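You operate a simulated robot arm through the tools that you are given. There is no shell and no other tool.

You run a simulated robot arm. Do the job below in one go: nothing can be reset, and whatever is moved stays where it is left.

Task
Put the 22, 17 and 19 sockets in their marked pockets, then lock the tray.

The check looks at the end state, three seconds after you hand in, the way a careful person would. Anything else that was tipped, shoved, dropped, spilled or broken makes it a failure.

Robot
A 6-joint arm with a two-finger parallel gripper, fixed in place. Base frame: the origin is at the foot of the arm, x ahead of it, y to its left, z up; the work surface is at about z = 0.88. Readings come in m, rad, newtons and seconds.
With the tool pointing down near the work surface it reaches from about 0.24 to 0.64 m from the base axis. Its first joint turns from -1.152 to 1.152 rad. Payload 2.7 kg.
Tool frame: the origin (TCP) lies between the finger pads and is the grasp point; the fingertips stand 0.023 m ahead of it; z points along the fingers, y is the line along which they close. The gripper opens to 0.094 m. The fingers are 0.038 m wide and 0.01 m thick; the gripper's body (0.054 by 0.096 m) begins 0.039 m behind the TCP.
Orientation is that of the tool frame in the base frame, as a unit quaternion [w, x, y, z]. With the fingers straight down and closing along the base's y, the tool's x points along the base's -x, its y along +y and its z along -z.

Tools
- The arm moves only by the tool send_rows. Its argument "rows" is a list of rows, each a list of 7 numbers: the shift along the tool's x, y, z in units of 25 mm (1.0 is 25 mm), then the turn, a rotation vector about the tool's x, y, z in units of 6 degrees (1.0 is 6 degrees), then the gripper command, from -1 (fully open) to 1 (shut), values between in proportion. In form: [[dx, dy, dz, ax, ay, az, gripper], ...]. A call has 1 to 20 rows; each row shifts and turns the commanded pose from where the row before left it, along the tool's axes as they then stand. A call with a number of a shift or a turn outside -1 to 1 is refused whole. A row lasts 0.2 s, in which the tool goes at most 0.05 m and 0.15 rad; a call with a longer step from one row to the next is refused whole, and so is a gripper value outside its range. Where a pose cannot be reached the arm comes as near as it can. A force on the tool above 70 N (or 10 N above the force at the start of the call, whichever is more), or a blocked arm, ends the call early, and 0.2 s more pass. Each finger travels about 0.045 m/s and halts on what it meets, pressing with about 24 N; the grip force reading is that of the motor and also rises with nothing between the fingers. The clock runs only during rows and for 0.2 s after the last one: add rows that do not move to give the fingers time. The reply holds the time, the measured pose of the TCP, the force on the tool along the base axes, the opening and the grip force, in the units named above and with some noise, with the torque about the TCP (base axes, N m) and any sound that the robot's microphone picked up.
- Cameras (640 x 400 px; columns grow to the right, rows downward): "scene" is fixed at [0.0856, -0.4513, 1.4228]; the picture's right is [0.64, -0.77, 0.00], its down [-0.33, -0.27, -0.90] and it looks along [0.70, 0.57, -0.43] (base axes); focal length 334 px, centre (320, 200). "wrist" rides on the gripper at [0.086, 0.016, -0.074] in the tool frame; the picture's right is [-0.18, 0.98, 0.00], its down [-0.58, -0.11, -0.81] and it looks along [-0.79, -0.15, 0.59] (tool axes); focal length 243 px, centre (320, 200). There is no depth. A picture from a camera that has moved, and an enlarged one, comes with that camera's place and axes in the base frame and with its lens. The place of the scene camera against the robot may be out by one fixed shift of up to 0.018 m in any direction.
- grab_frame(camera): a new picture of that camera. No time passes.
- zoom(camera, box): a new picture of the part [left, top, right, bottom] of that camera's present view, enlarged. No time passes.
- close_job(): hands the job in; it is judged then, once.

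Nothing tells you positions but the pictures and the camera data. Unless the task says otherwise, let go and move clear before handing in.

The tools are called after ">>>" as a command line: name --pt "numbers of a row" for each row, then --argument value for the rest, lists and objects as JSON in quotes. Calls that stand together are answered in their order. send_rows: Moves the arm, as the interface text tells. Its arguments: {"type":"object","properties":{"rows":{"type":"array","items":{"type":"array","items":{"type":"number"}}}},"required":["rows"]} The other tools are called the same way: grab_frame (camera) takes a picture; zoom (camera, box) takes an enlarged picture of a part of a camera's view; close_job () hands the job in.

At the start:

```text
time_s: 0.0
tool_pos: [0.3568, -0.0412, 1.2651]
tcp_rot: [0.0, -0.001, 1.0, 0.0]
force: [-0.2, 0.6, 0.0]
torque: [-0.03, 0.0, 0.05]
width: 0.0942
finger_force: 0.0
```

scene: 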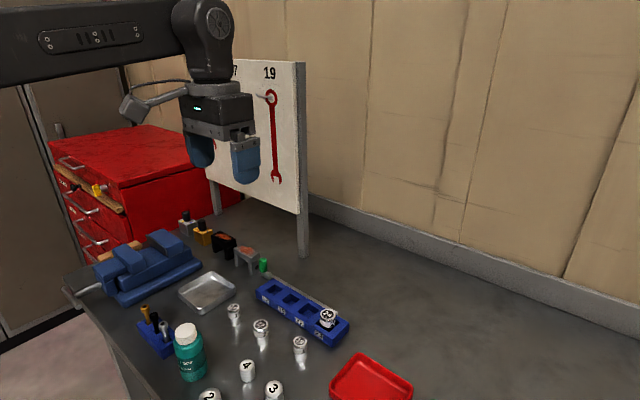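
wrist: 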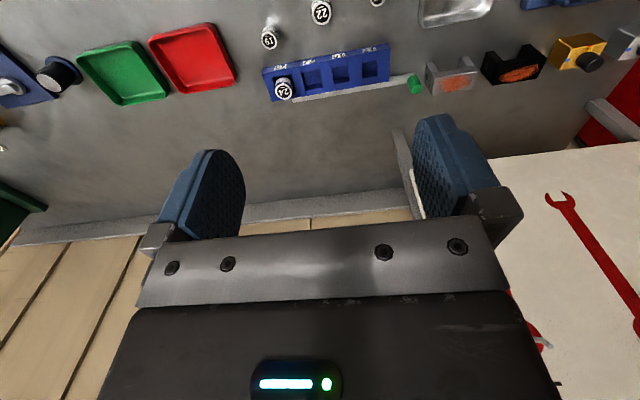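

I see a blue tray with four pockets (one already holding a 24 socket), several loose sockets near it, and a green-tipped rod beside the tray that is probably the lock. I'll zoom in on these before moving anything.

>>> zoom --camera "scene" --box '[220, 240, 380, 340]'

>>> zoom --camera "scene" --box '[180, 300, 340, 400]'

>>> zoom --camera "wrist" --box '[240, 0, 440, 125]'

>>> zoom --camera "scene" --box '[60, 200, 300, 350]'

```text
4.00 times, centred on (300, 290) of scene
camera zoom: at [0.0856, -0.4513, 1.4228], right [0.64, -0.77, 0.0], down [-0.33, -0.27, -0.9], along [0.7, 0.57, -0.43], focal length 1335 px, centre (400, -160)
```

zoom: 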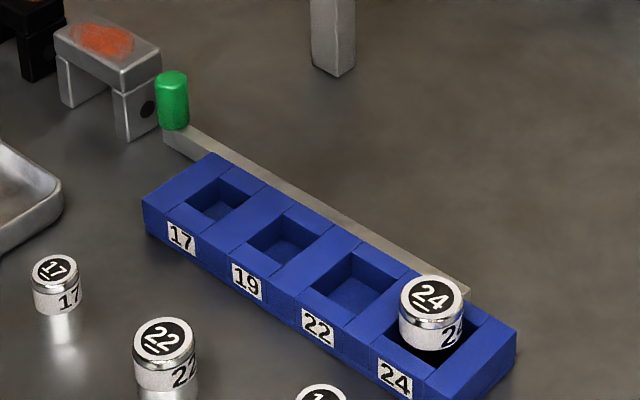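

```text
4.00 times, centred on (260, 350) of scene
camera zoom: at [0.0856, -0.4513, 1.4228], right [0.64, -0.77, 0.0], down [-0.33, -0.27, -0.9], along [0.7, 0.57, -0.43], focal length 1335 px, centre (560, -400)
```

zoom: 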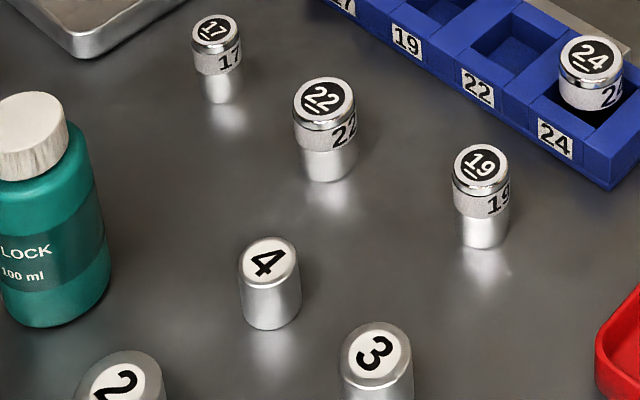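

```text
3.20 times, centred on (340, 62) of wrist
camera zoom: at [0.2689, -0.0253, 1.3391], right [0.18, 0.98, 0.0], down [0.58, -0.11, 0.81], along [0.79, -0.15, -0.59], focal length 776 px, centre (256, 640)
```

zoom: 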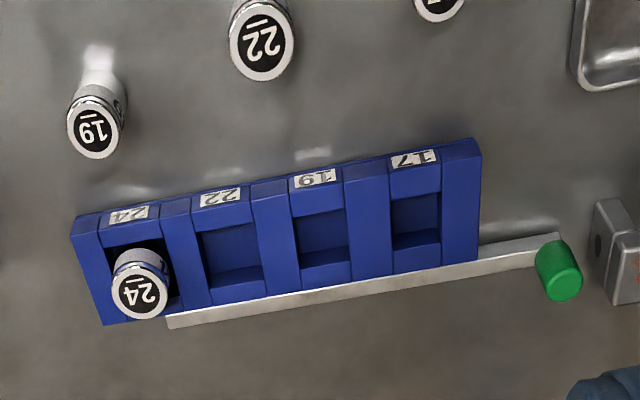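

```text
2.67 times, centred on (180, 275) of scene
camera zoom: at [0.0856, -0.4513, 1.4228], right [0.64, -0.77, 0.0], down [-0.33, -0.27, -0.9], along [0.7, 0.57, -0.43], focal length 890 px, centre (693, 0)
```

zoom: 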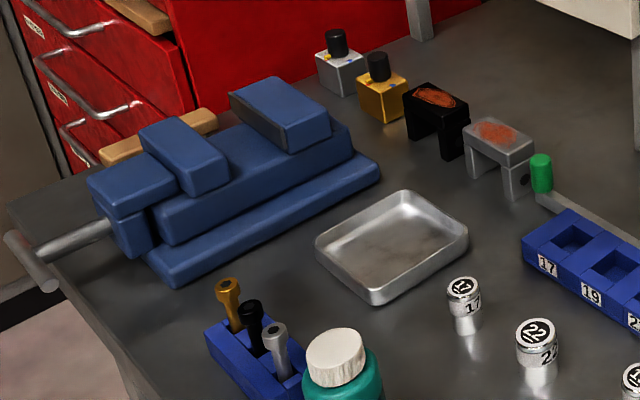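

The loose 17, 22 and 19 sockets stand around x≈0.39–0.41, y≈+0.03, −0.045 and −0.13. The tray lies near x≈0.49, running along y, with a sliding bar and green knob along its back. I'll lower the arm, well clear of everything, to get a closer wrist view.

>>> send_rows --pt "0.5 0 1 0 0 0 -1" --pt "0.5 0 1 0 0 0 -1" --pt "0.5 0 1 0 0 0 -1" --pt "0.5 0 1 0 0 0 -1" --pt "0 0 1 0 0 0 -1" --pt "0 0 1 0 0 0 -1" --pt "0 0 0 0 0 0 -1"

```text
time_s: 1.6
tool_pos: [0.3069, -0.0428, 1.1143]
tcp_rot: [0.001, 0.0, 1.0, 0.0]
force: [-0.5, 0.0, -0.5]
torque: [0.01, 0.03, -0.01]
width: 0.094
finger_force: 0.2
```

The tool is now at about z=1.11, above and behind the sockets. I'll take new pictures from here.

>>> grab_frame --camera "wrist"

>>> zoom --camera "wrist" --box '[160, 60, 480, 260]'

>>> grab_frame --camera "scene"

```text
taken
camera wrist: at [0.2191, -0.0264, 1.1873], right [0.18, 0.98, 0.0], down [0.58, -0.11, 0.81], along [0.79, -0.15, -0.59], focal length 243 px, centre (320, 200)
```

wrist: 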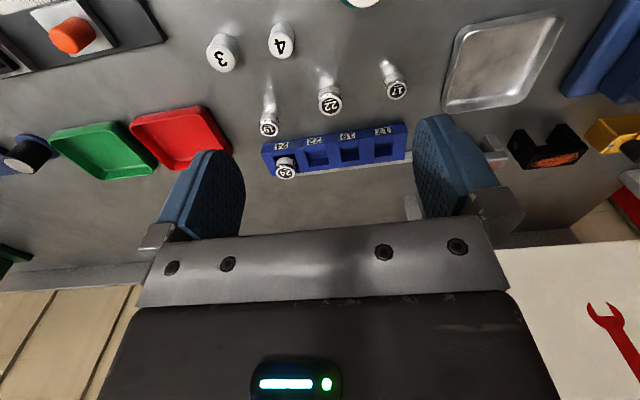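

```text
2.00 times, centred on (320, 160) of wrist
camera zoom: at [0.2191, -0.0264, 1.1873], right [0.18, 0.98, 0.0], down [0.58, -0.11, 0.81], along [0.79, -0.15, -0.59], focal length 485 px, centre (320, 280)
```

zoom: 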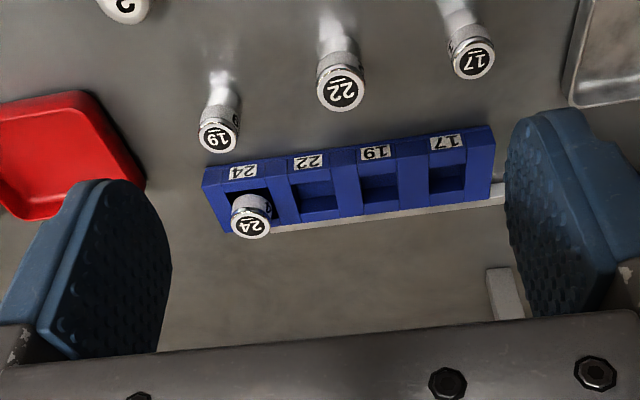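

```text
taken
```

scene: 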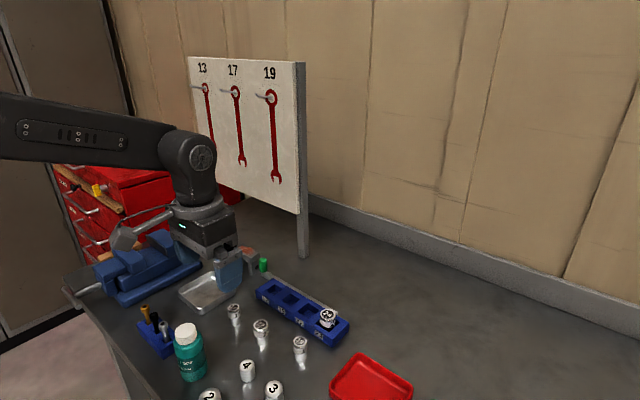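

The 22 socket top triangulates to (0.392, −0.045, 0.915), and the tray runs close to the base y direction. I'll move nearer to look at the bar and green knob before deciding how the lock works.

>>> send_rows --pt "-0.53 0.73 0.94 0 0 0 -1" --pt "-0.53 0.73 0.94 0 0 0 -1" --pt "-0.53 0.73 0.94 0 0 0 -1" --pt "-0.53 0.73 0.94 0 0 0 -1" --pt "0 0 0 0 0 0 -1"

>>> grab_frame --camera "wrist"

>>> zoom --camera "wrist" --box '[200, 60, 440, 210]'

```text
time_s: 2.8
tool_pos: [0.3602, 0.0326, 1.0203]
tcp_rot: [0.0, 0.0, 1.0, 0.0]
force: [0.5, -0.6, -1.2]
torque: [0.0, -0.02, -0.03]
width: 0.0939
finger_force: 0.0
```

```text
taken
camera wrist: at [0.272, 0.0479, 1.0943], right [0.18, 0.98, 0.0], down [0.58, -0.11, 0.81], along [0.79, -0.15, -0.59], focal length 243 px, centre (320, 200)
```

wrist: 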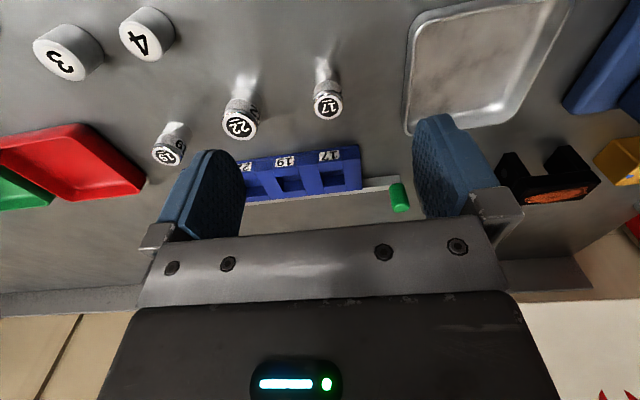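

```text
2.67 times, centred on (320, 135) of wrist
camera zoom: at [0.272, 0.0479, 1.0943], right [0.18, 0.98, 0.0], down [0.58, -0.11, 0.81], along [0.79, -0.15, -0.59], focal length 647 px, centre (320, 373)
```

zoom: 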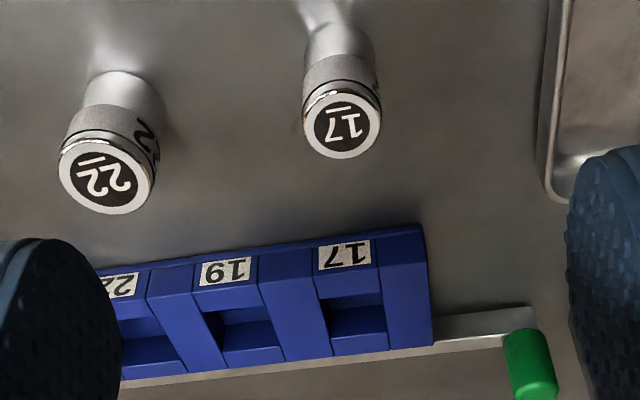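

>>> zoom --camera "scene" --box '[248, 255, 304, 290]'

>>> zoom --camera "scene" --box '[292, 290, 356, 330]'

>>> zoom --camera "wrist" --box '[340, 160, 420, 210]'

```text
11.43 times, centred on (276, 272) of scene
camera zoom: at [0.0856, -0.4512, 1.4228], right [0.64, -0.77, 0.0], down [-0.33, -0.27, -0.9], along [0.7, 0.57, -0.43], focal length 3813 px, centre (823, -629)
```

zoom: 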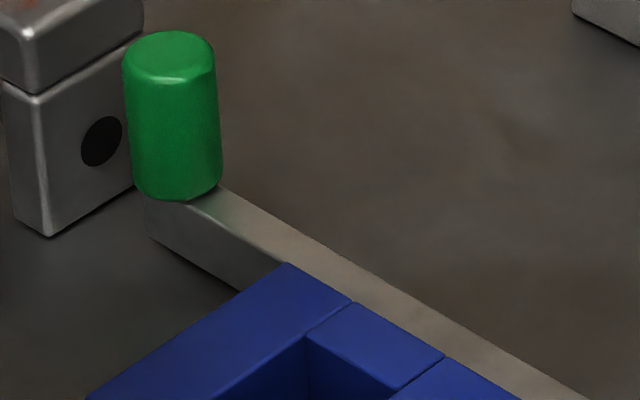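

```text
10.00 times, centred on (324, 310) of scene
camera zoom: at [0.0856, -0.4512, 1.4228], right [0.64, -0.77, 0.0], down [-0.33, -0.27, -0.9], along [0.7, 0.57, -0.43], focal length 3336 px, centre (280, -900)
```

zoom: 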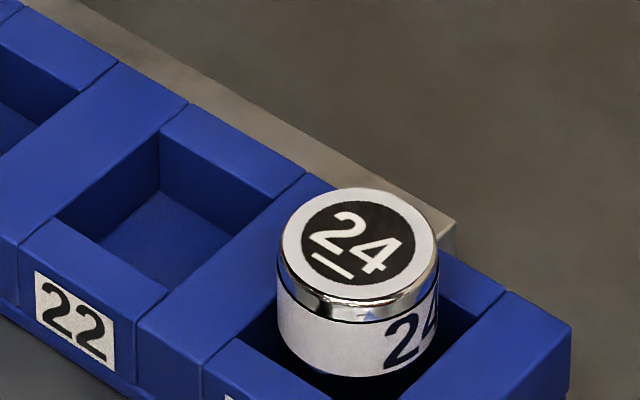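

```text
8.00 times, centred on (380, 185) of wrist
camera zoom: at [0.272, 0.0479, 1.0943], right [0.18, 0.98, 0.0], down [0.58, -0.11, 0.81], along [0.79, -0.15, -0.59], focal length 1941 px, centre (-160, 320)
```

zoom: 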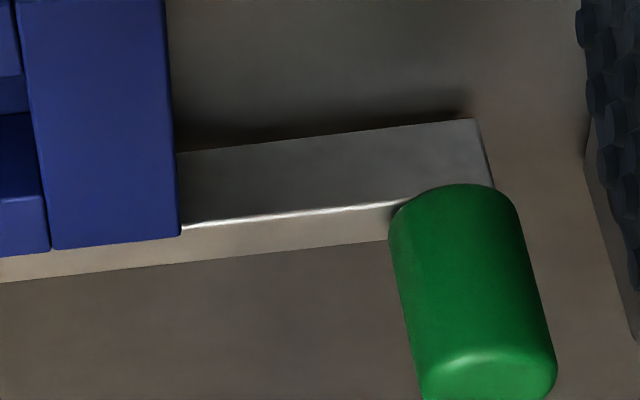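

The bar lies along the tray's back and should slide toward −y until its knob meets the tray end, with a grey block only about 14 mm beyond the knob. I'll turn the tool 90° so the fingers close along x, which keeps them clear of neighbouring sockets and of that block.

>>> send_rows --pt "0 0 0 0 0 -1 -1" --pt "0 0 0 0 0 -1 -1" --pt "0 0 0 0 0 -1 -1" --pt "0 0 0 0 0 -1 -1" --pt "0 0 0 0 0 -1 -1" --pt "0 0 0 0 0 -1 -1" --pt "0 0 0 0 0 -1 -1" --pt "0 0 0 0 0 -1 -1" --pt "0 0 0 0 0 -1 -1" --pt "0 0 0 0 0 -1 -1" --pt "0 0 0 0 0 -1 -1" --pt "0 0 0 0 0 -1 -1" --pt "0 0 0 0 0 -1 -1" --pt "0 0 0 0 0 -1 -1" --pt "0 0 0 0 0 -1 -1" --pt "0 0 0 0 0 0 -1"

>>> grab_frame --camera "wrist"

>>> grab_frame --camera "scene"

```text
time_s: 6.2
tool_pos: [0.3599, 0.0318, 1.0213]
tcp_rot: [0.0, 0.707, -0.707, 0.0]
force: [-0.8, 0.8, -0.1]
torque: [0.0, 0.0, 0.01]
width: 0.0939
finger_force: 0.1
```

```text
taken
camera wrist: at [0.342, -0.0554, 1.0948], right [-0.98, 0.18, 0.0], down [0.11, 0.58, 0.81], along [0.15, 0.79, -0.59], focal length 243 px, centre (320, 200)
```

wrist: 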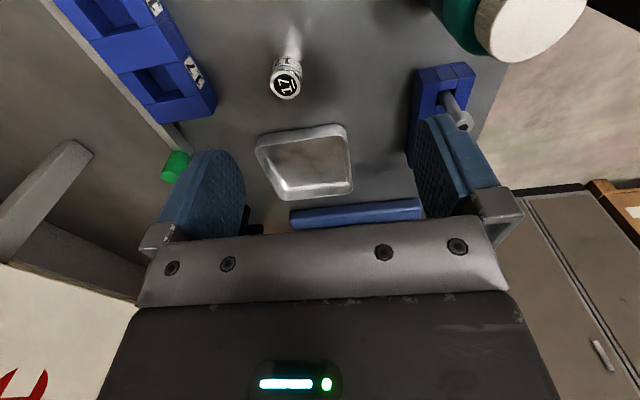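

```text
taken
```

scene: 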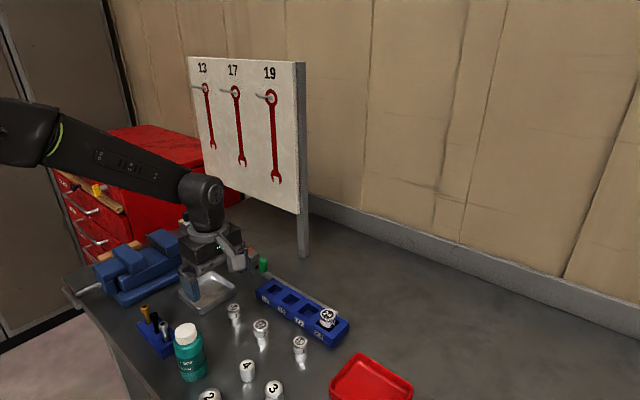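

The turn worked and the fingers now close along x. Next I'll hover over the 22 socket, with the fingertips well above it, and check alignment with the wrist camera.

>>> send_rows --pt "0.77 -0.33 0.4 0 0 0 -0.5" --pt "0.77 -0.33 0.4 0 0 0 -0.5" --pt "0.77 -0.33 0.4 0 0 0 -0.5" --pt "0.77 -0.33 0.4 0 0 0 -0.5" --pt "0 0 0 0 0 0 -0.5"

>>> grab_frame --camera "wrist"

>>> zoom --camera "wrist" --box '[200, 60, 440, 210]'

```text
time_s: 7.4
tool_pos: [0.3946, -0.0454, 0.9814]
tcp_rot: [0.0, 0.708, -0.706, 0.0]
force: [-0.5, -0.1, -0.2]
torque: [0.0, 0.03, 0.0]
width: 0.0703
finger_force: 0.2
```

```text
taken
camera wrist: at [0.3777, -0.1317, 1.0551], right [-0.98, 0.18, 0.0], down [0.11, 0.58, 0.81], along [0.15, 0.79, -0.59], focal length 243 px, centre (320, 200)
```

wrist: 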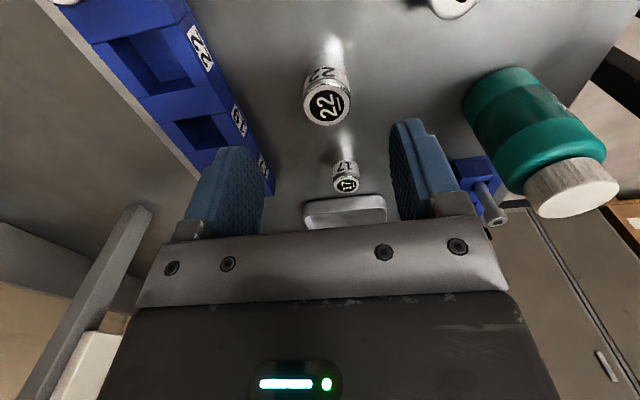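

```text
2.67 times, centred on (320, 135) of wrist
camera zoom: at [0.3777, -0.1317, 1.0551], right [-0.98, 0.18, 0.0], down [0.11, 0.58, 0.81], along [0.15, 0.79, -0.59], focal length 647 px, centre (320, 373)
```

zoom: 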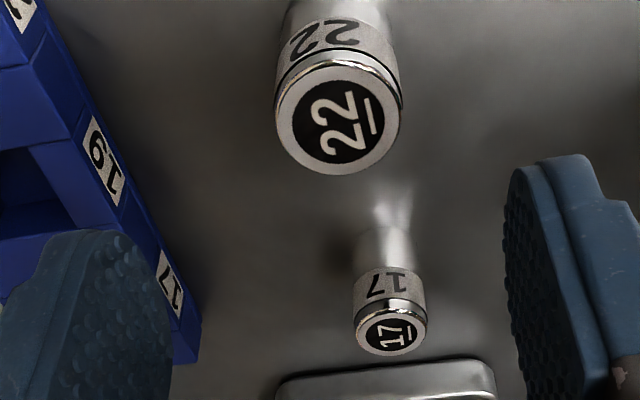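

The 22 socket is about 4 mm to −x and 3 mm to +y of the tool centre. I'll correct for that and come down to just above its top to check again.

>>> send_rows --pt "-0.12 0.16 0.4 0 0 0 -0.4" --pt "0 0 0.4 0 0 0 -0.4" --pt "0 0 0.4 0 0 0 -0.4" --pt "0 0 0 0 0 0 -0.4"

>>> grab_frame --camera "wrist"

>>> zoom --camera "wrist" --box '[200, 80, 440, 230]'

>>> zoom --camera "scene" --box '[180, 240, 340, 340]'

```text
time_s: 8.4
tool_pos: [0.3889, -0.0434, 0.9497]
tcp_rot: [0.0, 0.707, -0.707, 0.0]
force: [0.5, 0.6, 0.4]
torque: [0.02, -0.01, 0.01]
width: 0.0658
finger_force: 0.0
```

```text
taken
camera wrist: at [0.3713, -0.1299, 1.0252], right [-0.98, 0.18, 0.0], down [0.11, 0.58, 0.81], along [0.15, 0.79, -0.59], focal length 243 px, centre (320, 200)
```

wrist: 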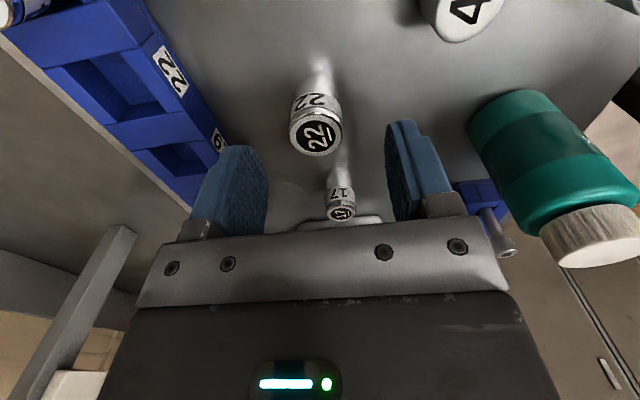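

```text
2.67 times, centred on (320, 155) of wrist
camera zoom: at [0.3713, -0.1299, 1.0252], right [-0.98, 0.18, 0.0], down [0.11, 0.58, 0.81], along [0.15, 0.79, -0.59], focal length 647 px, centre (320, 320)
```

zoom: 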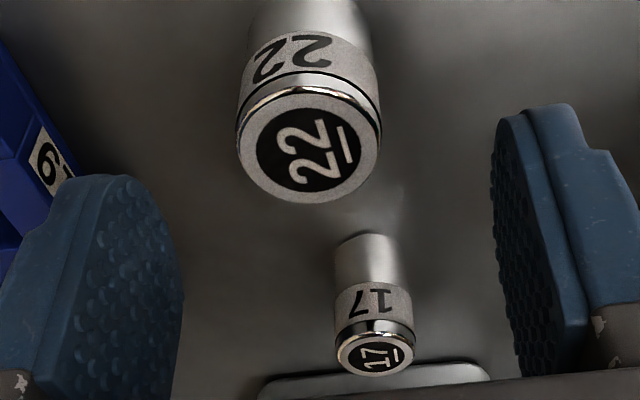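

```text
4.00 times, centred on (260, 290) of scene
camera zoom: at [0.0856, -0.4513, 1.4228], right [0.64, -0.77, 0.0], down [-0.33, -0.27, -0.9], along [0.7, 0.57, -0.43], focal length 1335 px, centre (560, -160)
```

zoom: 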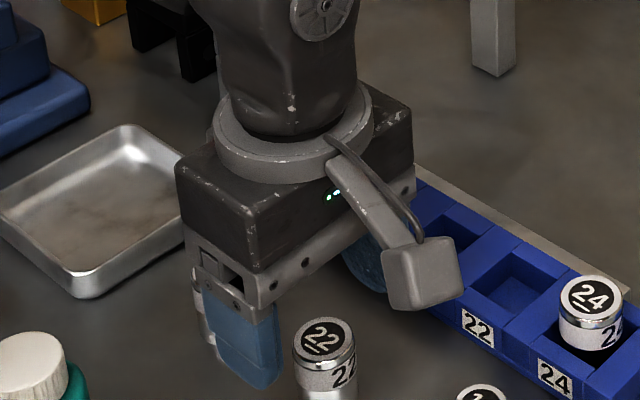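

The socket is now about 2 mm to +x of the finger midline. I'll trim that out, come down so the fingertips overlap the top 11 mm of the socket (leaving room above the tray when placing), and close.

>>> send_rows --pt "-0.05 -0.08 0.3 0 0 0 -0.4" --pt "0 0 0.34 0 0 0 -0.4" --pt "0 0 0.33 0 0 0 -0.4" --pt "0 0 0 0 0 0 -0.4"

>>> grab_frame --camera "wrist"

>>> zoom --camera "scene" --box '[220, 290, 300, 340]'

```text
time_s: 9.4
tool_pos: [0.3901, -0.0403, 0.9266]
tcp_rot: [0.0, -0.707, 0.708, 0.001]
force: [-0.2, 0.0, -0.4]
torque: [0.05, 0.04, -0.02]
width: 0.0658
finger_force: 0.0
```

```text
taken
camera wrist: at [0.3732, -0.1273, 1.0012], right [-0.98, 0.18, 0.0], down [0.11, 0.58, 0.81], along [0.15, 0.79, -0.59], focal length 243 px, centre (320, 200)
```

wrist: 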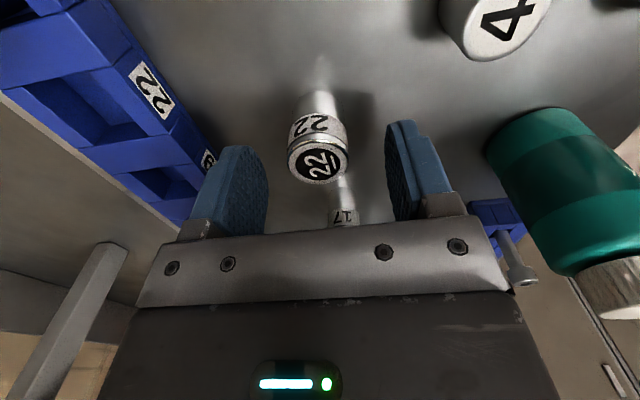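

```text
8.00 times, centred on (260, 315) of scene
camera zoom: at [0.0856, -0.4513, 1.4228], right [0.64, -0.77, 0.0], down [-0.33, -0.27, -0.9], along [0.7, 0.57, -0.43], focal length 2669 px, centre (800, -720)
```

zoom: 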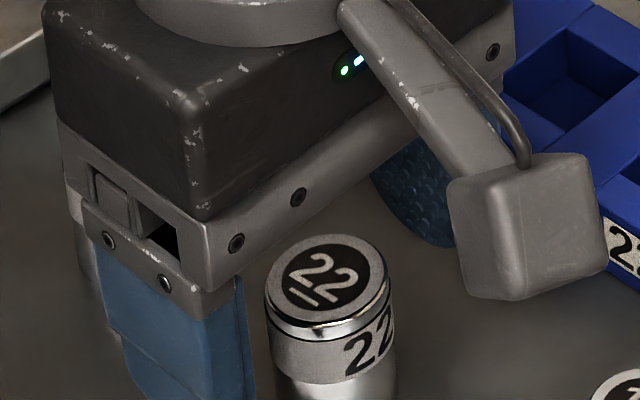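

The socket is centred between the fingers, with its top about 12 mm below the tool centre. I'll close the gripper now.

>>> send_rows --pt "0 0 0 0 0 0 0.2" --pt "0 0 0 0 0 0 0.5" --pt "0 0 0 0 0 0 0.7" --pt "0 0 0 0 0 0 1" --pt "0 0 0 0 0 0 1" --pt "0 0 0 0 0 0 1"

>>> grab_frame --camera "wrist"

>>> zoom --camera "scene" --box '[220, 290, 300, 340]'

```text
time_s: 10.8
tool_pos: [0.3893, -0.0416, 0.9284]
tcp_rot: [0.0, -0.707, 0.708, -0.001]
force: [-0.3, 0.0, -0.9]
torque: [-0.02, -0.04, 0.01]
width: 0.0287
finger_force: 23.2
```

```text
taken
camera wrist: at [0.3732, -0.1274, 1.0014], right [-0.98, 0.18, 0.0], down [0.11, 0.58, 0.81], along [0.15, 0.79, -0.59], focal length 243 px, centre (320, 200)
```

wrist: 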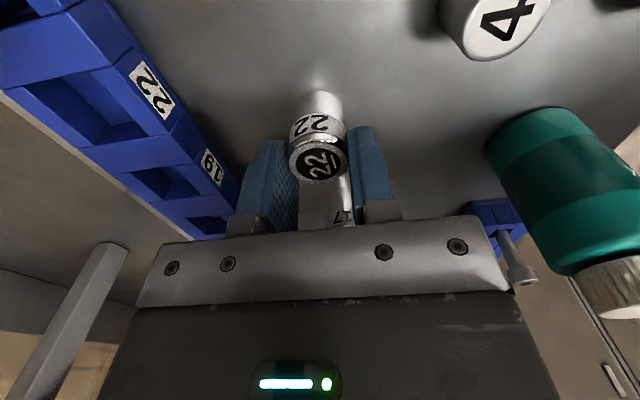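

```text
8.00 times, centred on (260, 315) of scene
camera zoom: at [0.0856, -0.4513, 1.4228], right [0.64, -0.77, 0.0], down [-0.33, -0.27, -0.9], along [0.7, 0.57, -0.43], focal length 2669 px, centre (800, -720)
```

zoom: 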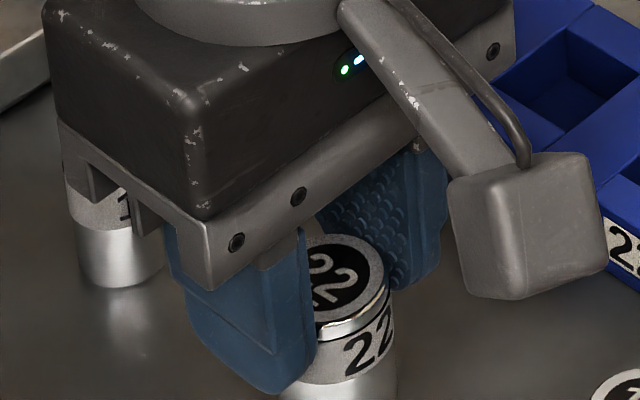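

I have the 22 socket gripped (opening 28.7 mm). Before lifting, I'll zoom on the tray from this view to fix the pocket positions.

>>> zoom --camera "wrist" --box '[0, 0, 256, 160]'

>>> send_rows --pt "0 0 -0.4 0 0 0 1" --pt "0 0 -0.6 0 0 0 1" --pt "0 0 -0.8 0 0 0 1" --pt "0 0 -0.7 0 0 0 1" --pt "0 0 0 0 0 0 1"

>>> grab_frame --camera "wrist"

>>> zoom --camera "wrist" --box '[40, 0, 360, 200]'

```text
2.50 times, centred on (128, 80) of wrist
camera zoom: at [0.3732, -0.1274, 1.0014], right [-0.98, 0.18, 0.0], down [0.11, 0.58, 0.81], along [0.15, 0.79, -0.59], focal length 606 px, centre (800, 500)
```

zoom: 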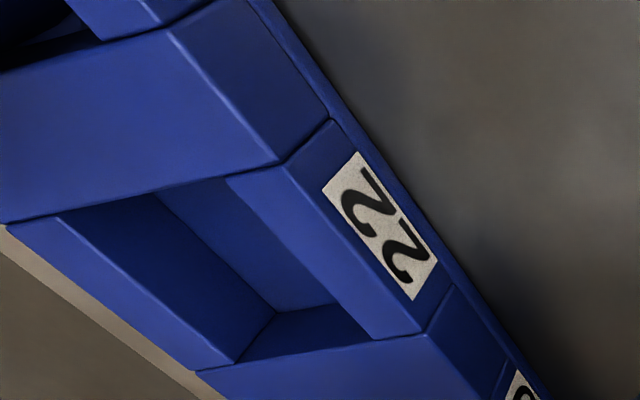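

```text
time_s: 12.0
tool_pos: [0.3877, -0.0391, 0.9914]
tcp_rot: [0.0, 0.707, -0.707, 0.0]
force: [-0.1, 0.6, 0.8]
torque: [-0.03, 0.04, 0.01]
width: 0.0002
finger_force: 24.3
```

```text
taken
camera wrist: at [0.3717, -0.1258, 1.0647], right [-0.98, 0.18, 0.0], down [0.11, 0.58, 0.81], along [0.15, 0.79, -0.59], focal length 243 px, centre (320, 200)
```

wrist: 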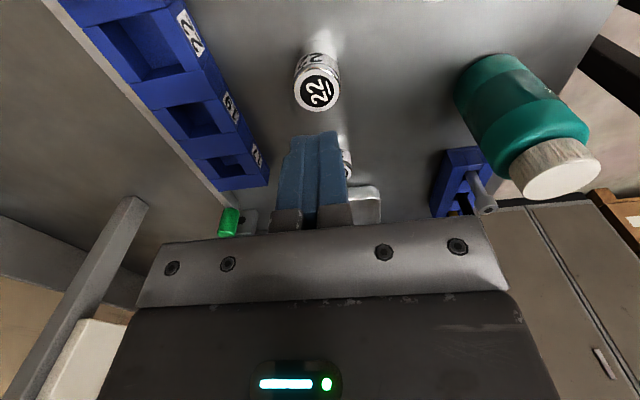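

```text
2.00 times, centred on (200, 100) of wrist
camera zoom: at [0.3717, -0.1258, 1.0647], right [-0.98, 0.18, 0.0], down [0.11, 0.58, 0.81], along [0.15, 0.79, -0.59], focal length 485 px, centre (560, 400)
```

zoom: 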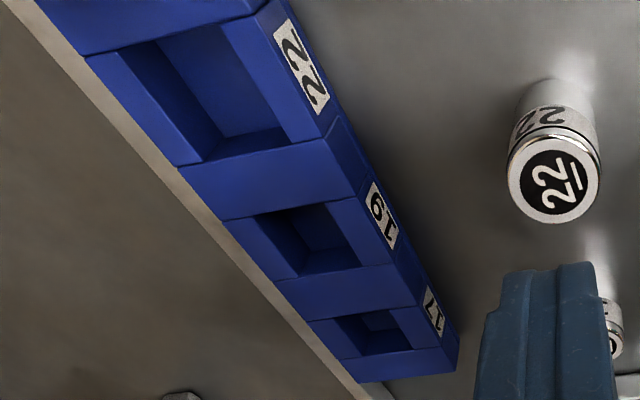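

The fingers lifted off empty: the grip was too shallow, and the 22 socket still stands upright in place. I'll reopen, re-centre and grip about 10 mm deeper, with a short test lift first.

>>> send_rows --pt "0 0 0 0 0 0 -0.4" --pt "0 0 0 0 0 0 -0.4" --pt "0.136 -0.09 0 0 0 0 -0.4" --pt "0 0 0 0 0 0 -0.4" --pt "0 0 0.6 0 0 0 -0.4" --pt "0 0 0.6 0 0 0 -0.4" --pt "0 0 0.6 0 0 0 -0.4" --pt "0 0 0 0 0 0 -0.4"

>>> grab_frame --camera "wrist"

>>> zoom --camera "wrist" --box '[200, 80, 440, 230]'

```text
time_s: 13.8
tool_pos: [0.3908, -0.0441, 0.9443]
tcp_rot: [0.0, -0.707, 0.707, 0.0]
force: [0.4, 0.0, 0.0]
torque: [0.03, -0.01, 0.01]
width: 0.0658
finger_force: 0.2
```

```text
taken
camera wrist: at [0.3732, -0.1301, 1.017], right [-0.98, 0.18, 0.0], down [0.11, 0.58, 0.81], along [0.15, 0.79, -0.59], focal length 243 px, centre (320, 200)
```

wrist: 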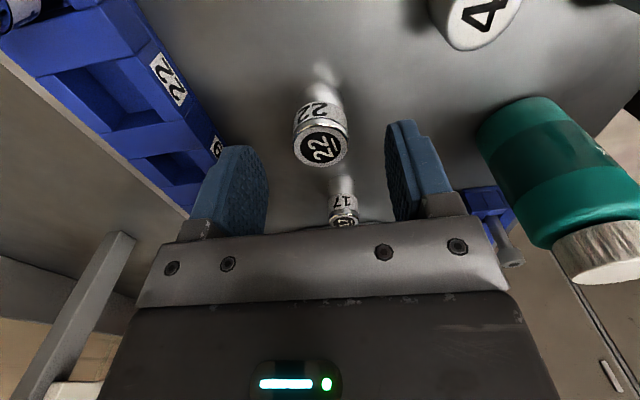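

```text
2.67 times, centred on (320, 155) of wrist
camera zoom: at [0.3732, -0.1301, 1.017], right [-0.98, 0.18, 0.0], down [0.11, 0.58, 0.81], along [0.15, 0.79, -0.59], focal length 647 px, centre (320, 320)
```

zoom: 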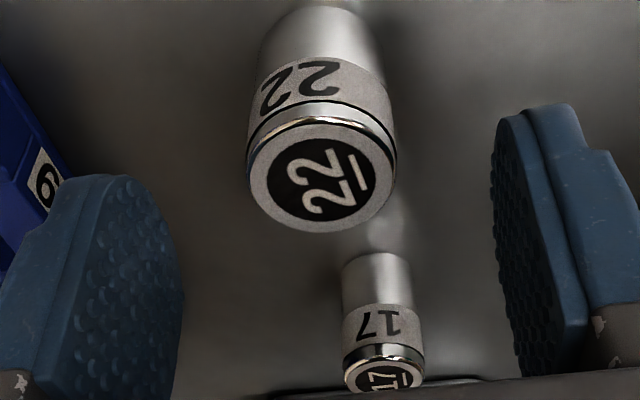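

Centred to within about 1–2 mm. I'll go down 27 mm, close, and do a 3 mm test lift to confirm the hold.

>>> send_rows --pt "-0.08 0 0.36 0 0 0 -0.4" --pt "0 0 0.36 0 0 0 -0.4" --pt "0 0 0.36 0 0 0 -0.4" --pt "0 0 0 0 0 0 0" --pt "0 0 0 0 0 0 0.4" --pt "0 0 0 0 0 0 1" --pt "0 0 0 0 0 0 1" --pt "0 0 0 0 0 0 1" --pt "0 0 0 0 0 0 1"

>>> zoom --camera "wrist" --box '[200, 80, 440, 230]'

>>> send_rows --pt "0 0 -0.12 0 0 0 1" --pt "0 0 0 0 0 0 1" --pt "0 0 0 0 0 0 1"

>>> zoom --camera "wrist" --box '[200, 80, 440, 230]'

>>> zoom --camera "scene" --box '[220, 290, 300, 340]'

```text
time_s: 15.8
tool_pos: [0.3917, -0.041, 0.9165]
tcp_rot: [0.0, -0.707, 0.707, 0.0]
force: [0.6, 0.5, -0.5]
torque: [0.02, -0.05, 0.01]
width: 0.0295
finger_force: 24.2
```

```text
2.67 times, centred on (320, 155) of wrist
camera zoom: at [0.3746, -0.1284, 0.9904], right [-0.98, 0.18, 0.0], down [0.11, 0.58, 0.81], along [0.15, 0.79, -0.59], focal length 647 px, centre (320, 320)
```

zoom: 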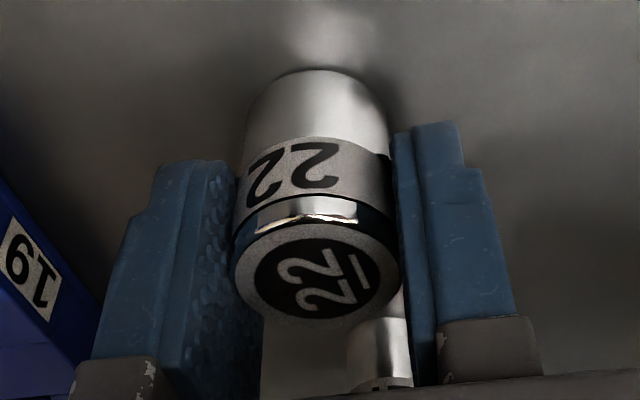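

```text
time_s: 16.6
tool_pos: [0.3919, -0.0414, 0.9192]
tcp_rot: [0.001, -0.707, 0.707, 0.0]
force: [0.6, 0.3, -0.4]
torque: [0.0, 0.01, 0.04]
width: 0.0293
finger_force: 23.9
```

```text
2.67 times, centred on (320, 155) of wrist
camera zoom: at [0.3749, -0.1283, 0.9927], right [-0.98, 0.18, 0.0], down [0.11, 0.58, 0.81], along [0.15, 0.79, -0.59], focal length 647 px, centre (320, 320)
```

zoom: 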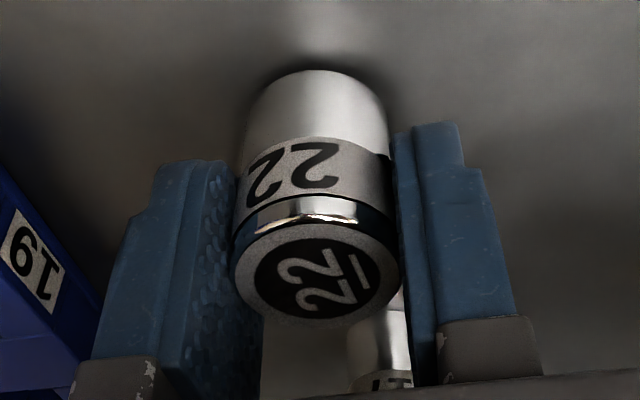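

```text
8.00 times, centred on (260, 315) of scene
camera zoom: at [0.0856, -0.4513, 1.4228], right [0.64, -0.77, 0.0], down [-0.33, -0.27, -0.9], along [0.7, 0.57, -0.43], focal length 2669 px, centre (800, -720)
```

zoom: 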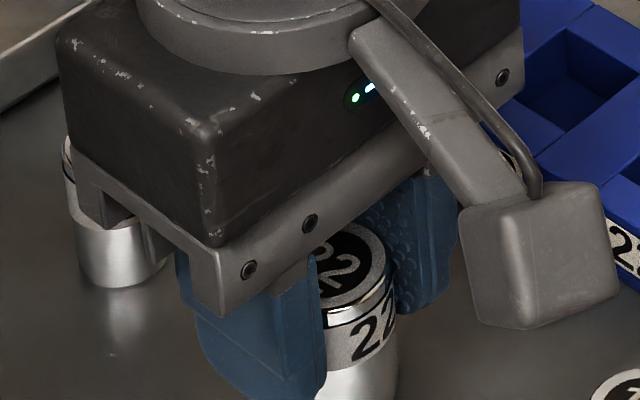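

The 22 socket now stays fixed relative to the fingers, so it is held. From the last views, pocket 22 is centred near (0.492, −0.080) with the tray top at about 0.900; I'll lift and move above it.

>>> send_rows --pt "0 0 -0.3 0 0 0 1" --pt "0 0 -0.5 0 0 0 1" --pt "0 0 -0.6 0 0 0 1" --pt "0 0 -0.5 0 0 0 1" --pt "0 0 -0.3 0 0 0 1" --pt "0 0 0 0 0 0 1" --pt "0.2 -0.5 0 0 0 0 1" --pt "0.25 -0.7 0 0 0 0 1" --pt "0.3 -0.8 0 0 0 0 1" --pt "0.3 -0.8 0 0 0 0 1" --pt "0.26 -0.73 0 0 0 0 1" --pt "0.2 -0.5 0 0 0 0 1" --pt "0 0 0 0 0 0 1" --pt "0 0 0 0 0 0 1"

>>> grab_frame --camera "wrist"

>>> zoom --camera "wrist" --box '[200, 0, 440, 150]'

>>> zoom --camera "scene" --box '[240, 240, 368, 320]'

```text
time_s: 19.6
tool_pos: [0.4938, -0.079, 0.9756]
tcp_rot: [-0.001, 0.707, -0.707, 0.0]
force: [0.3, -0.4, -1.3]
torque: [0.02, -0.01, -0.01]
width: 0.0294
finger_force: 24.7
```

```text
taken
camera wrist: at [0.4765, -0.166, 1.0494], right [-0.98, 0.18, 0.0], down [0.11, 0.58, 0.81], along [0.15, 0.79, -0.59], focal length 243 px, centre (320, 200)
```

wrist: 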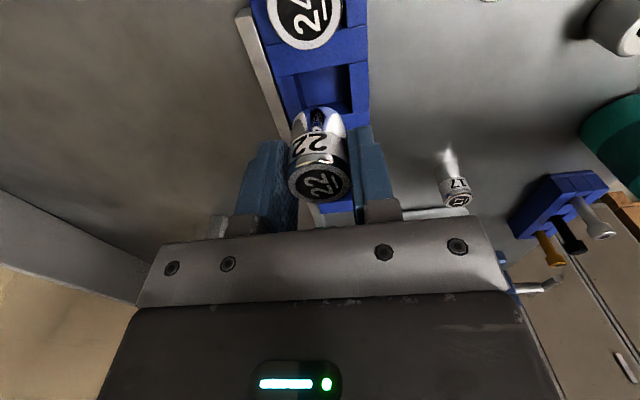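

```text
2.67 times, centred on (320, 75) of wrist
camera zoom: at [0.4765, -0.166, 1.0494], right [-0.98, 0.18, 0.0], down [0.11, 0.58, 0.81], along [0.15, 0.79, -0.59], focal length 647 px, centre (320, 533)
```

zoom: 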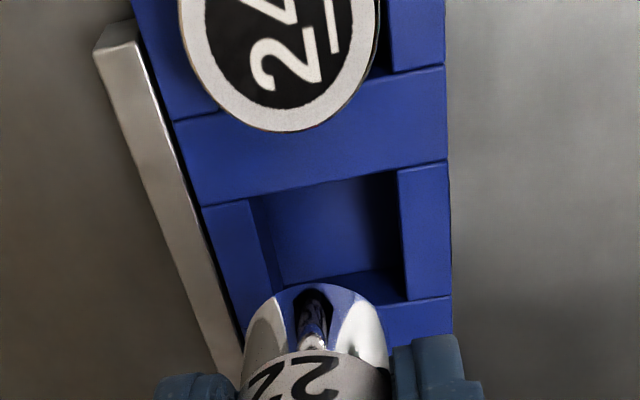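

```text
5.00 times, centred on (304, 280) of scene
camera zoom: at [0.0856, -0.4513, 1.4228], right [0.64, -0.77, 0.0], down [-0.33, -0.27, -0.9], along [0.7, 0.57, -0.43], focal length 1668 px, centre (400, -200)
```

zoom: 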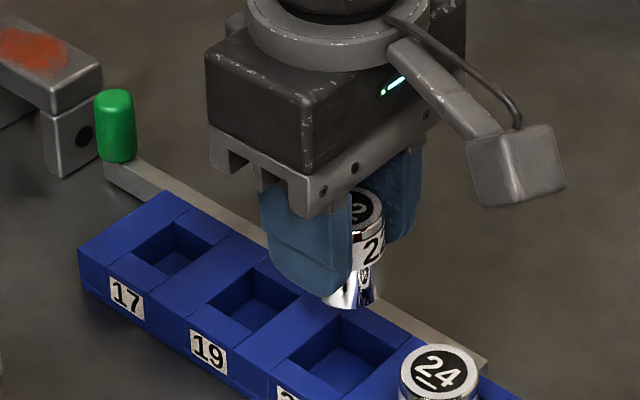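

Pocket 22 shows up about 4 mm to −x of the held socket's axis, and it is well aligned in y. I'll shift by that and lower until the socket bottom is just above the tray, then recheck.

>>> send_rows --pt "0 0.16 0 0 0 0 1" --pt "0 0 0.3 0 0 0 1" --pt "0 0 0.4 0 0 0 1" --pt "0 0 0.4 0 0 0 1" --pt "0 0 0 0 0 0 1" --pt "0 0 0 0 0 0 1"

>>> zoom --camera "wrist" --box '[200, 30, 440, 180]'

>>> zoom --camera "scene" --box '[264, 270, 344, 320]'

```text
time_s: 21.0
tool_pos: [0.4878, -0.0798, 0.9467]
tcp_rot: [0.0, -0.707, 0.707, 0.001]
force: [0.8, 0.0, -1.1]
torque: [-0.06, -0.01, -0.01]
width: 0.0293
finger_force: 24.5
```

```text
2.67 times, centred on (320, 105) of wrist
camera zoom: at [0.4711, -0.1666, 1.0212], right [-0.98, 0.18, 0.0], down [0.11, 0.58, 0.81], along [0.15, 0.79, -0.59], focal length 647 px, centre (320, 453)
```

zoom: 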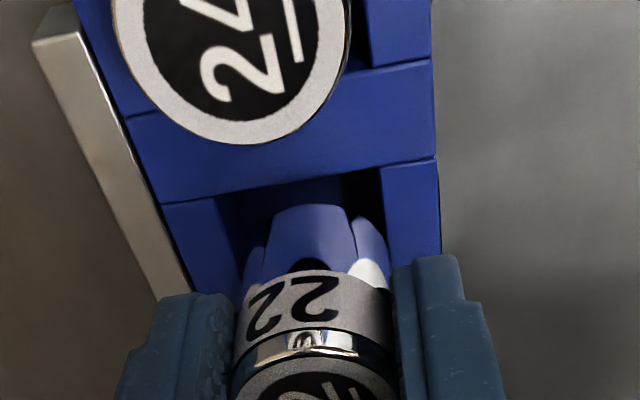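

```text
8.00 times, centred on (304, 295) of scene
camera zoom: at [0.0856, -0.4513, 1.4228], right [0.64, -0.77, 0.0], down [-0.33, -0.27, -0.9], along [0.7, 0.57, -0.43], focal length 2669 px, centre (448, -560)
```

zoom: 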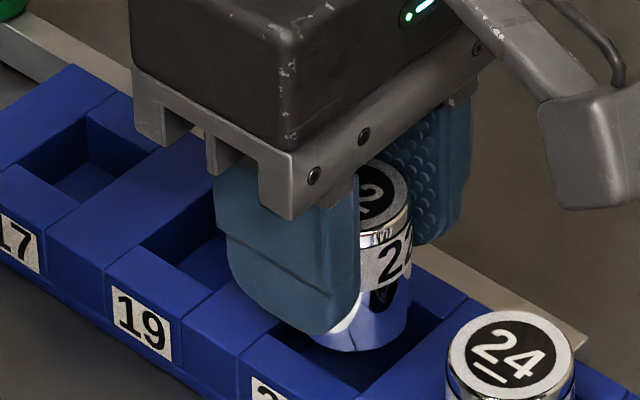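

The socket bottom is now about 10 mm above the tray top and roughly 1 mm off in x and y. I'll trim that and check the pose before inserting.

>>> send_rows --pt "-0.06 -0.05 0.1 0 0 0 1" --pt "0 0 0.1 0 0 0 1" --pt "0 0 0 0 0 0 1" --pt "0 0 0 0 0 0 1"

>>> zoom --camera "wrist" --box '[220, 60, 420, 185]'

>>> zoom --camera "scene" --box '[284, 280, 348, 320]'

```text
time_s: 22.0
tool_pos: [0.4899, -0.0795, 0.9424]
tcp_rot: [0.0, -0.707, 0.707, 0.0]
force: [0.2, 0.6, -0.6]
torque: [0.0, 0.0, 0.01]
width: 0.0291
finger_force: 24.3
```

```text
3.20 times, centred on (320, 122) of wrist
camera zoom: at [0.473, -0.1655, 1.0161], right [-0.98, 0.18, 0.0], down [0.11, 0.58, 0.81], along [0.15, 0.79, -0.59], focal length 776 px, centre (320, 448)
```

zoom: 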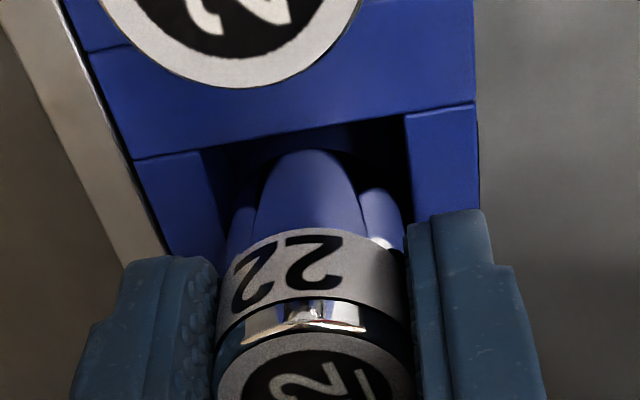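

```text
10.00 times, centred on (316, 300) of scene
camera zoom: at [0.0856, -0.4513, 1.4228], right [0.64, -0.77, 0.0], down [-0.33, -0.27, -0.9], along [0.7, 0.57, -0.43], focal length 3336 px, centre (360, -800)
```

zoom: 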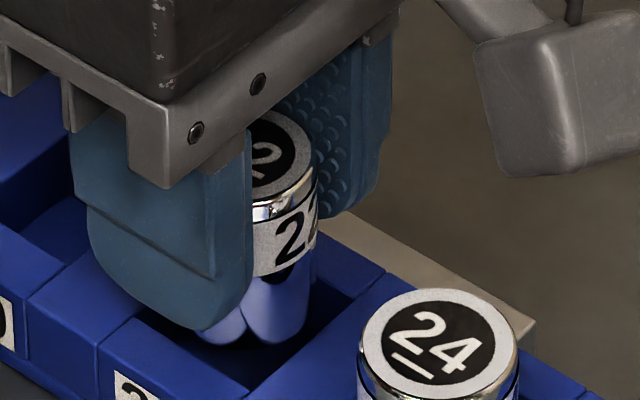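

Alignment is now within about 0.5 mm on both axes. I'll lower slowly into the pocket and watch the force.

>>> send_rows --pt "0 0 0.1 0 0 0 1" --pt "0 0 0.1 0 0 0 1" --pt "0 0 0.1 0 0 0 1" --pt "0 0 0.1 0 0 0 1" --pt "0 0 0 0 0 0 1"

>>> zoom --camera "wrist" --box '[220, 60, 420, 185]'

>>> zoom --camera "scene" --box '[284, 280, 348, 320]'

```text
time_s: 23.2
tool_pos: [0.4892, -0.0773, 0.9316]
tcp_rot: [0.0, -0.707, 0.707, 0.0]
force: [-0.1, 0.0, -0.7]
torque: [0.02, 0.03, -0.01]
width: 0.0292
finger_force: 23.9
```

```text
3.20 times, centred on (320, 122) of wrist
camera zoom: at [0.4724, -0.1654, 1.0064], right [-0.98, 0.18, 0.0], down [0.11, 0.58, 0.81], along [0.15, 0.79, -0.59], focal length 776 px, centre (320, 448)
```

zoom: 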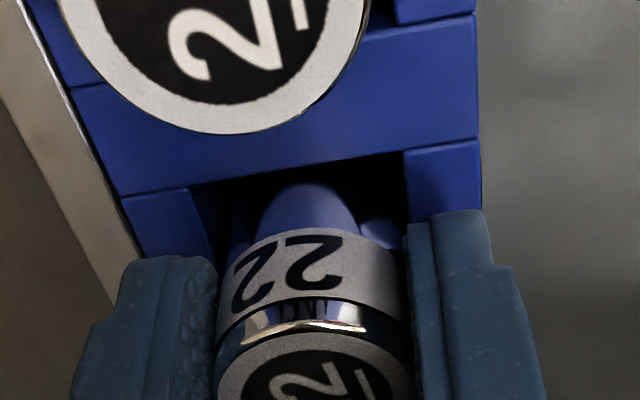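

```text
10.00 times, centred on (316, 300) of scene
camera zoom: at [0.0856, -0.4513, 1.4228], right [0.64, -0.77, 0.0], down [-0.33, -0.27, -0.9], along [0.7, 0.57, -0.43], focal length 3336 px, centre (360, -800)
```

zoom: 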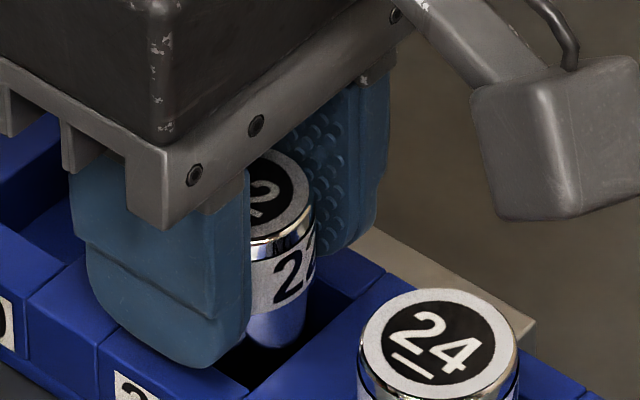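

The socket has entered the pocket without contact. I'll go down the last ~7 mm in small steps, keeping the fingertips just above the tray.

>>> send_rows --pt "0 0 0.08 0 0 0 1" --pt "0 0 0.08 0 0 0 1" --pt "0 0 0.08 0 0 0 1" --pt "0 0 0 0 0 0 1"

>>> zoom --camera "wrist" --box '[220, 60, 420, 185]'

>>> zoom --camera "scene" --box '[284, 280, 348, 320]'

```text
time_s: 24.2
tool_pos: [0.4894, -0.0775, 0.9281]
tcp_rot: [0.0, 0.707, -0.707, -0.001]
force: [-0.9, 0.9, 0.6]
torque: [0.04, 0.04, 0.0]
width: 0.0293
finger_force: 23.8
```

```text
3.20 times, centred on (320, 122) of wrist
camera zoom: at [0.4728, -0.1653, 1.0008], right [-0.98, 0.18, 0.0], down [0.11, 0.58, 0.81], along [0.15, 0.79, -0.59], focal length 776 px, centre (320, 448)
```

zoom: 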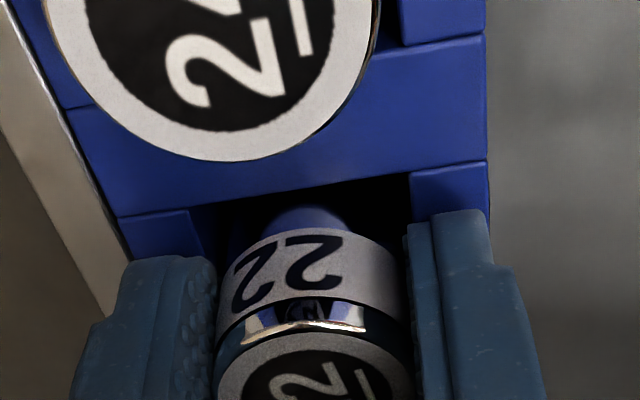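

```text
10.00 times, centred on (316, 300) of scene
camera zoom: at [0.0856, -0.4513, 1.4228], right [0.64, -0.77, 0.0], down [-0.33, -0.27, -0.9], along [0.7, 0.57, -0.43], focal length 3336 px, centre (360, -800)
```

zoom: 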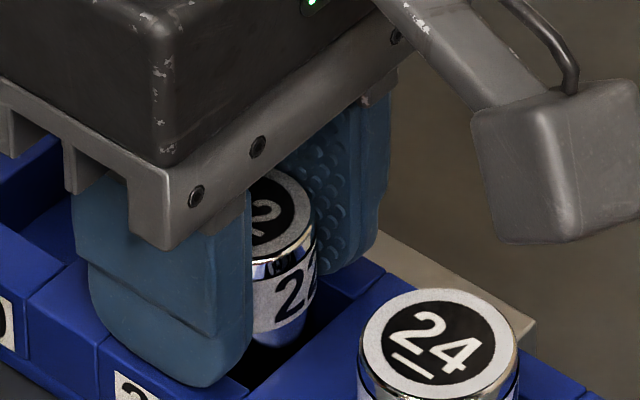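

>>> send_rows --pt "0 0 0.05 0 0 0 1" --pt "0 0 0.04 0 0 0 1" --pt "0 0 0 0 0 0 1"

>>> zoom --camera "wrist" --box '[220, 60, 420, 185]'

>>> zoom --camera "scene" --box '[284, 280, 348, 320]'

```text
time_s: 25.0
tool_pos: [0.4902, -0.078, 0.9273]
tcp_rot: [-0.001, 0.708, -0.706, 0.001]
force: [-16.2, 4.1, 32.9]
torque: [0.46, 1.01, 0.01]
width: 0.0293
finger_force: 23.8
```

```text
3.20 times, centred on (320, 122) of wrist
camera zoom: at [0.4728, -0.1653, 1.0008], right [-0.98, 0.18, 0.0], down [0.11, 0.58, 0.81], along [0.15, 0.79, -0.59], focal length 776 px, centre (320, 448)
```

zoom: 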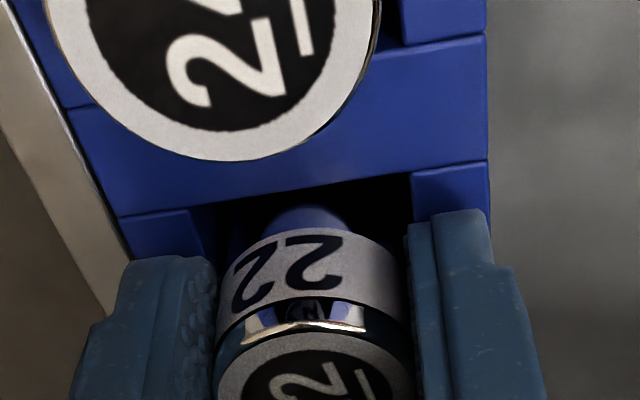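

```text
10.00 times, centred on (316, 300) of scene
camera zoom: at [0.0847, -0.4511, 1.4229], right [0.64, -0.77, 0.0], down [-0.33, -0.27, -0.9], along [0.7, 0.57, -0.43], focal length 3336 px, centre (360, -800)
```

zoom: 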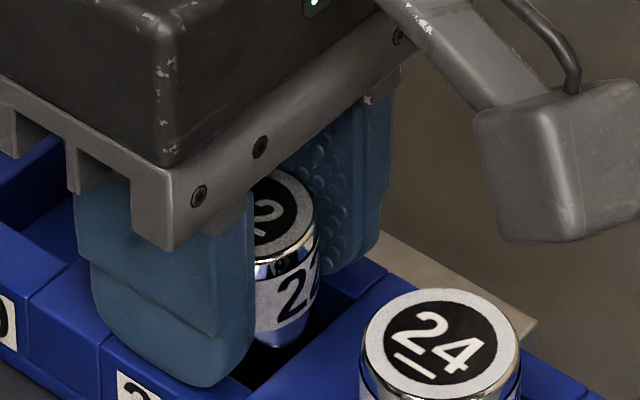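

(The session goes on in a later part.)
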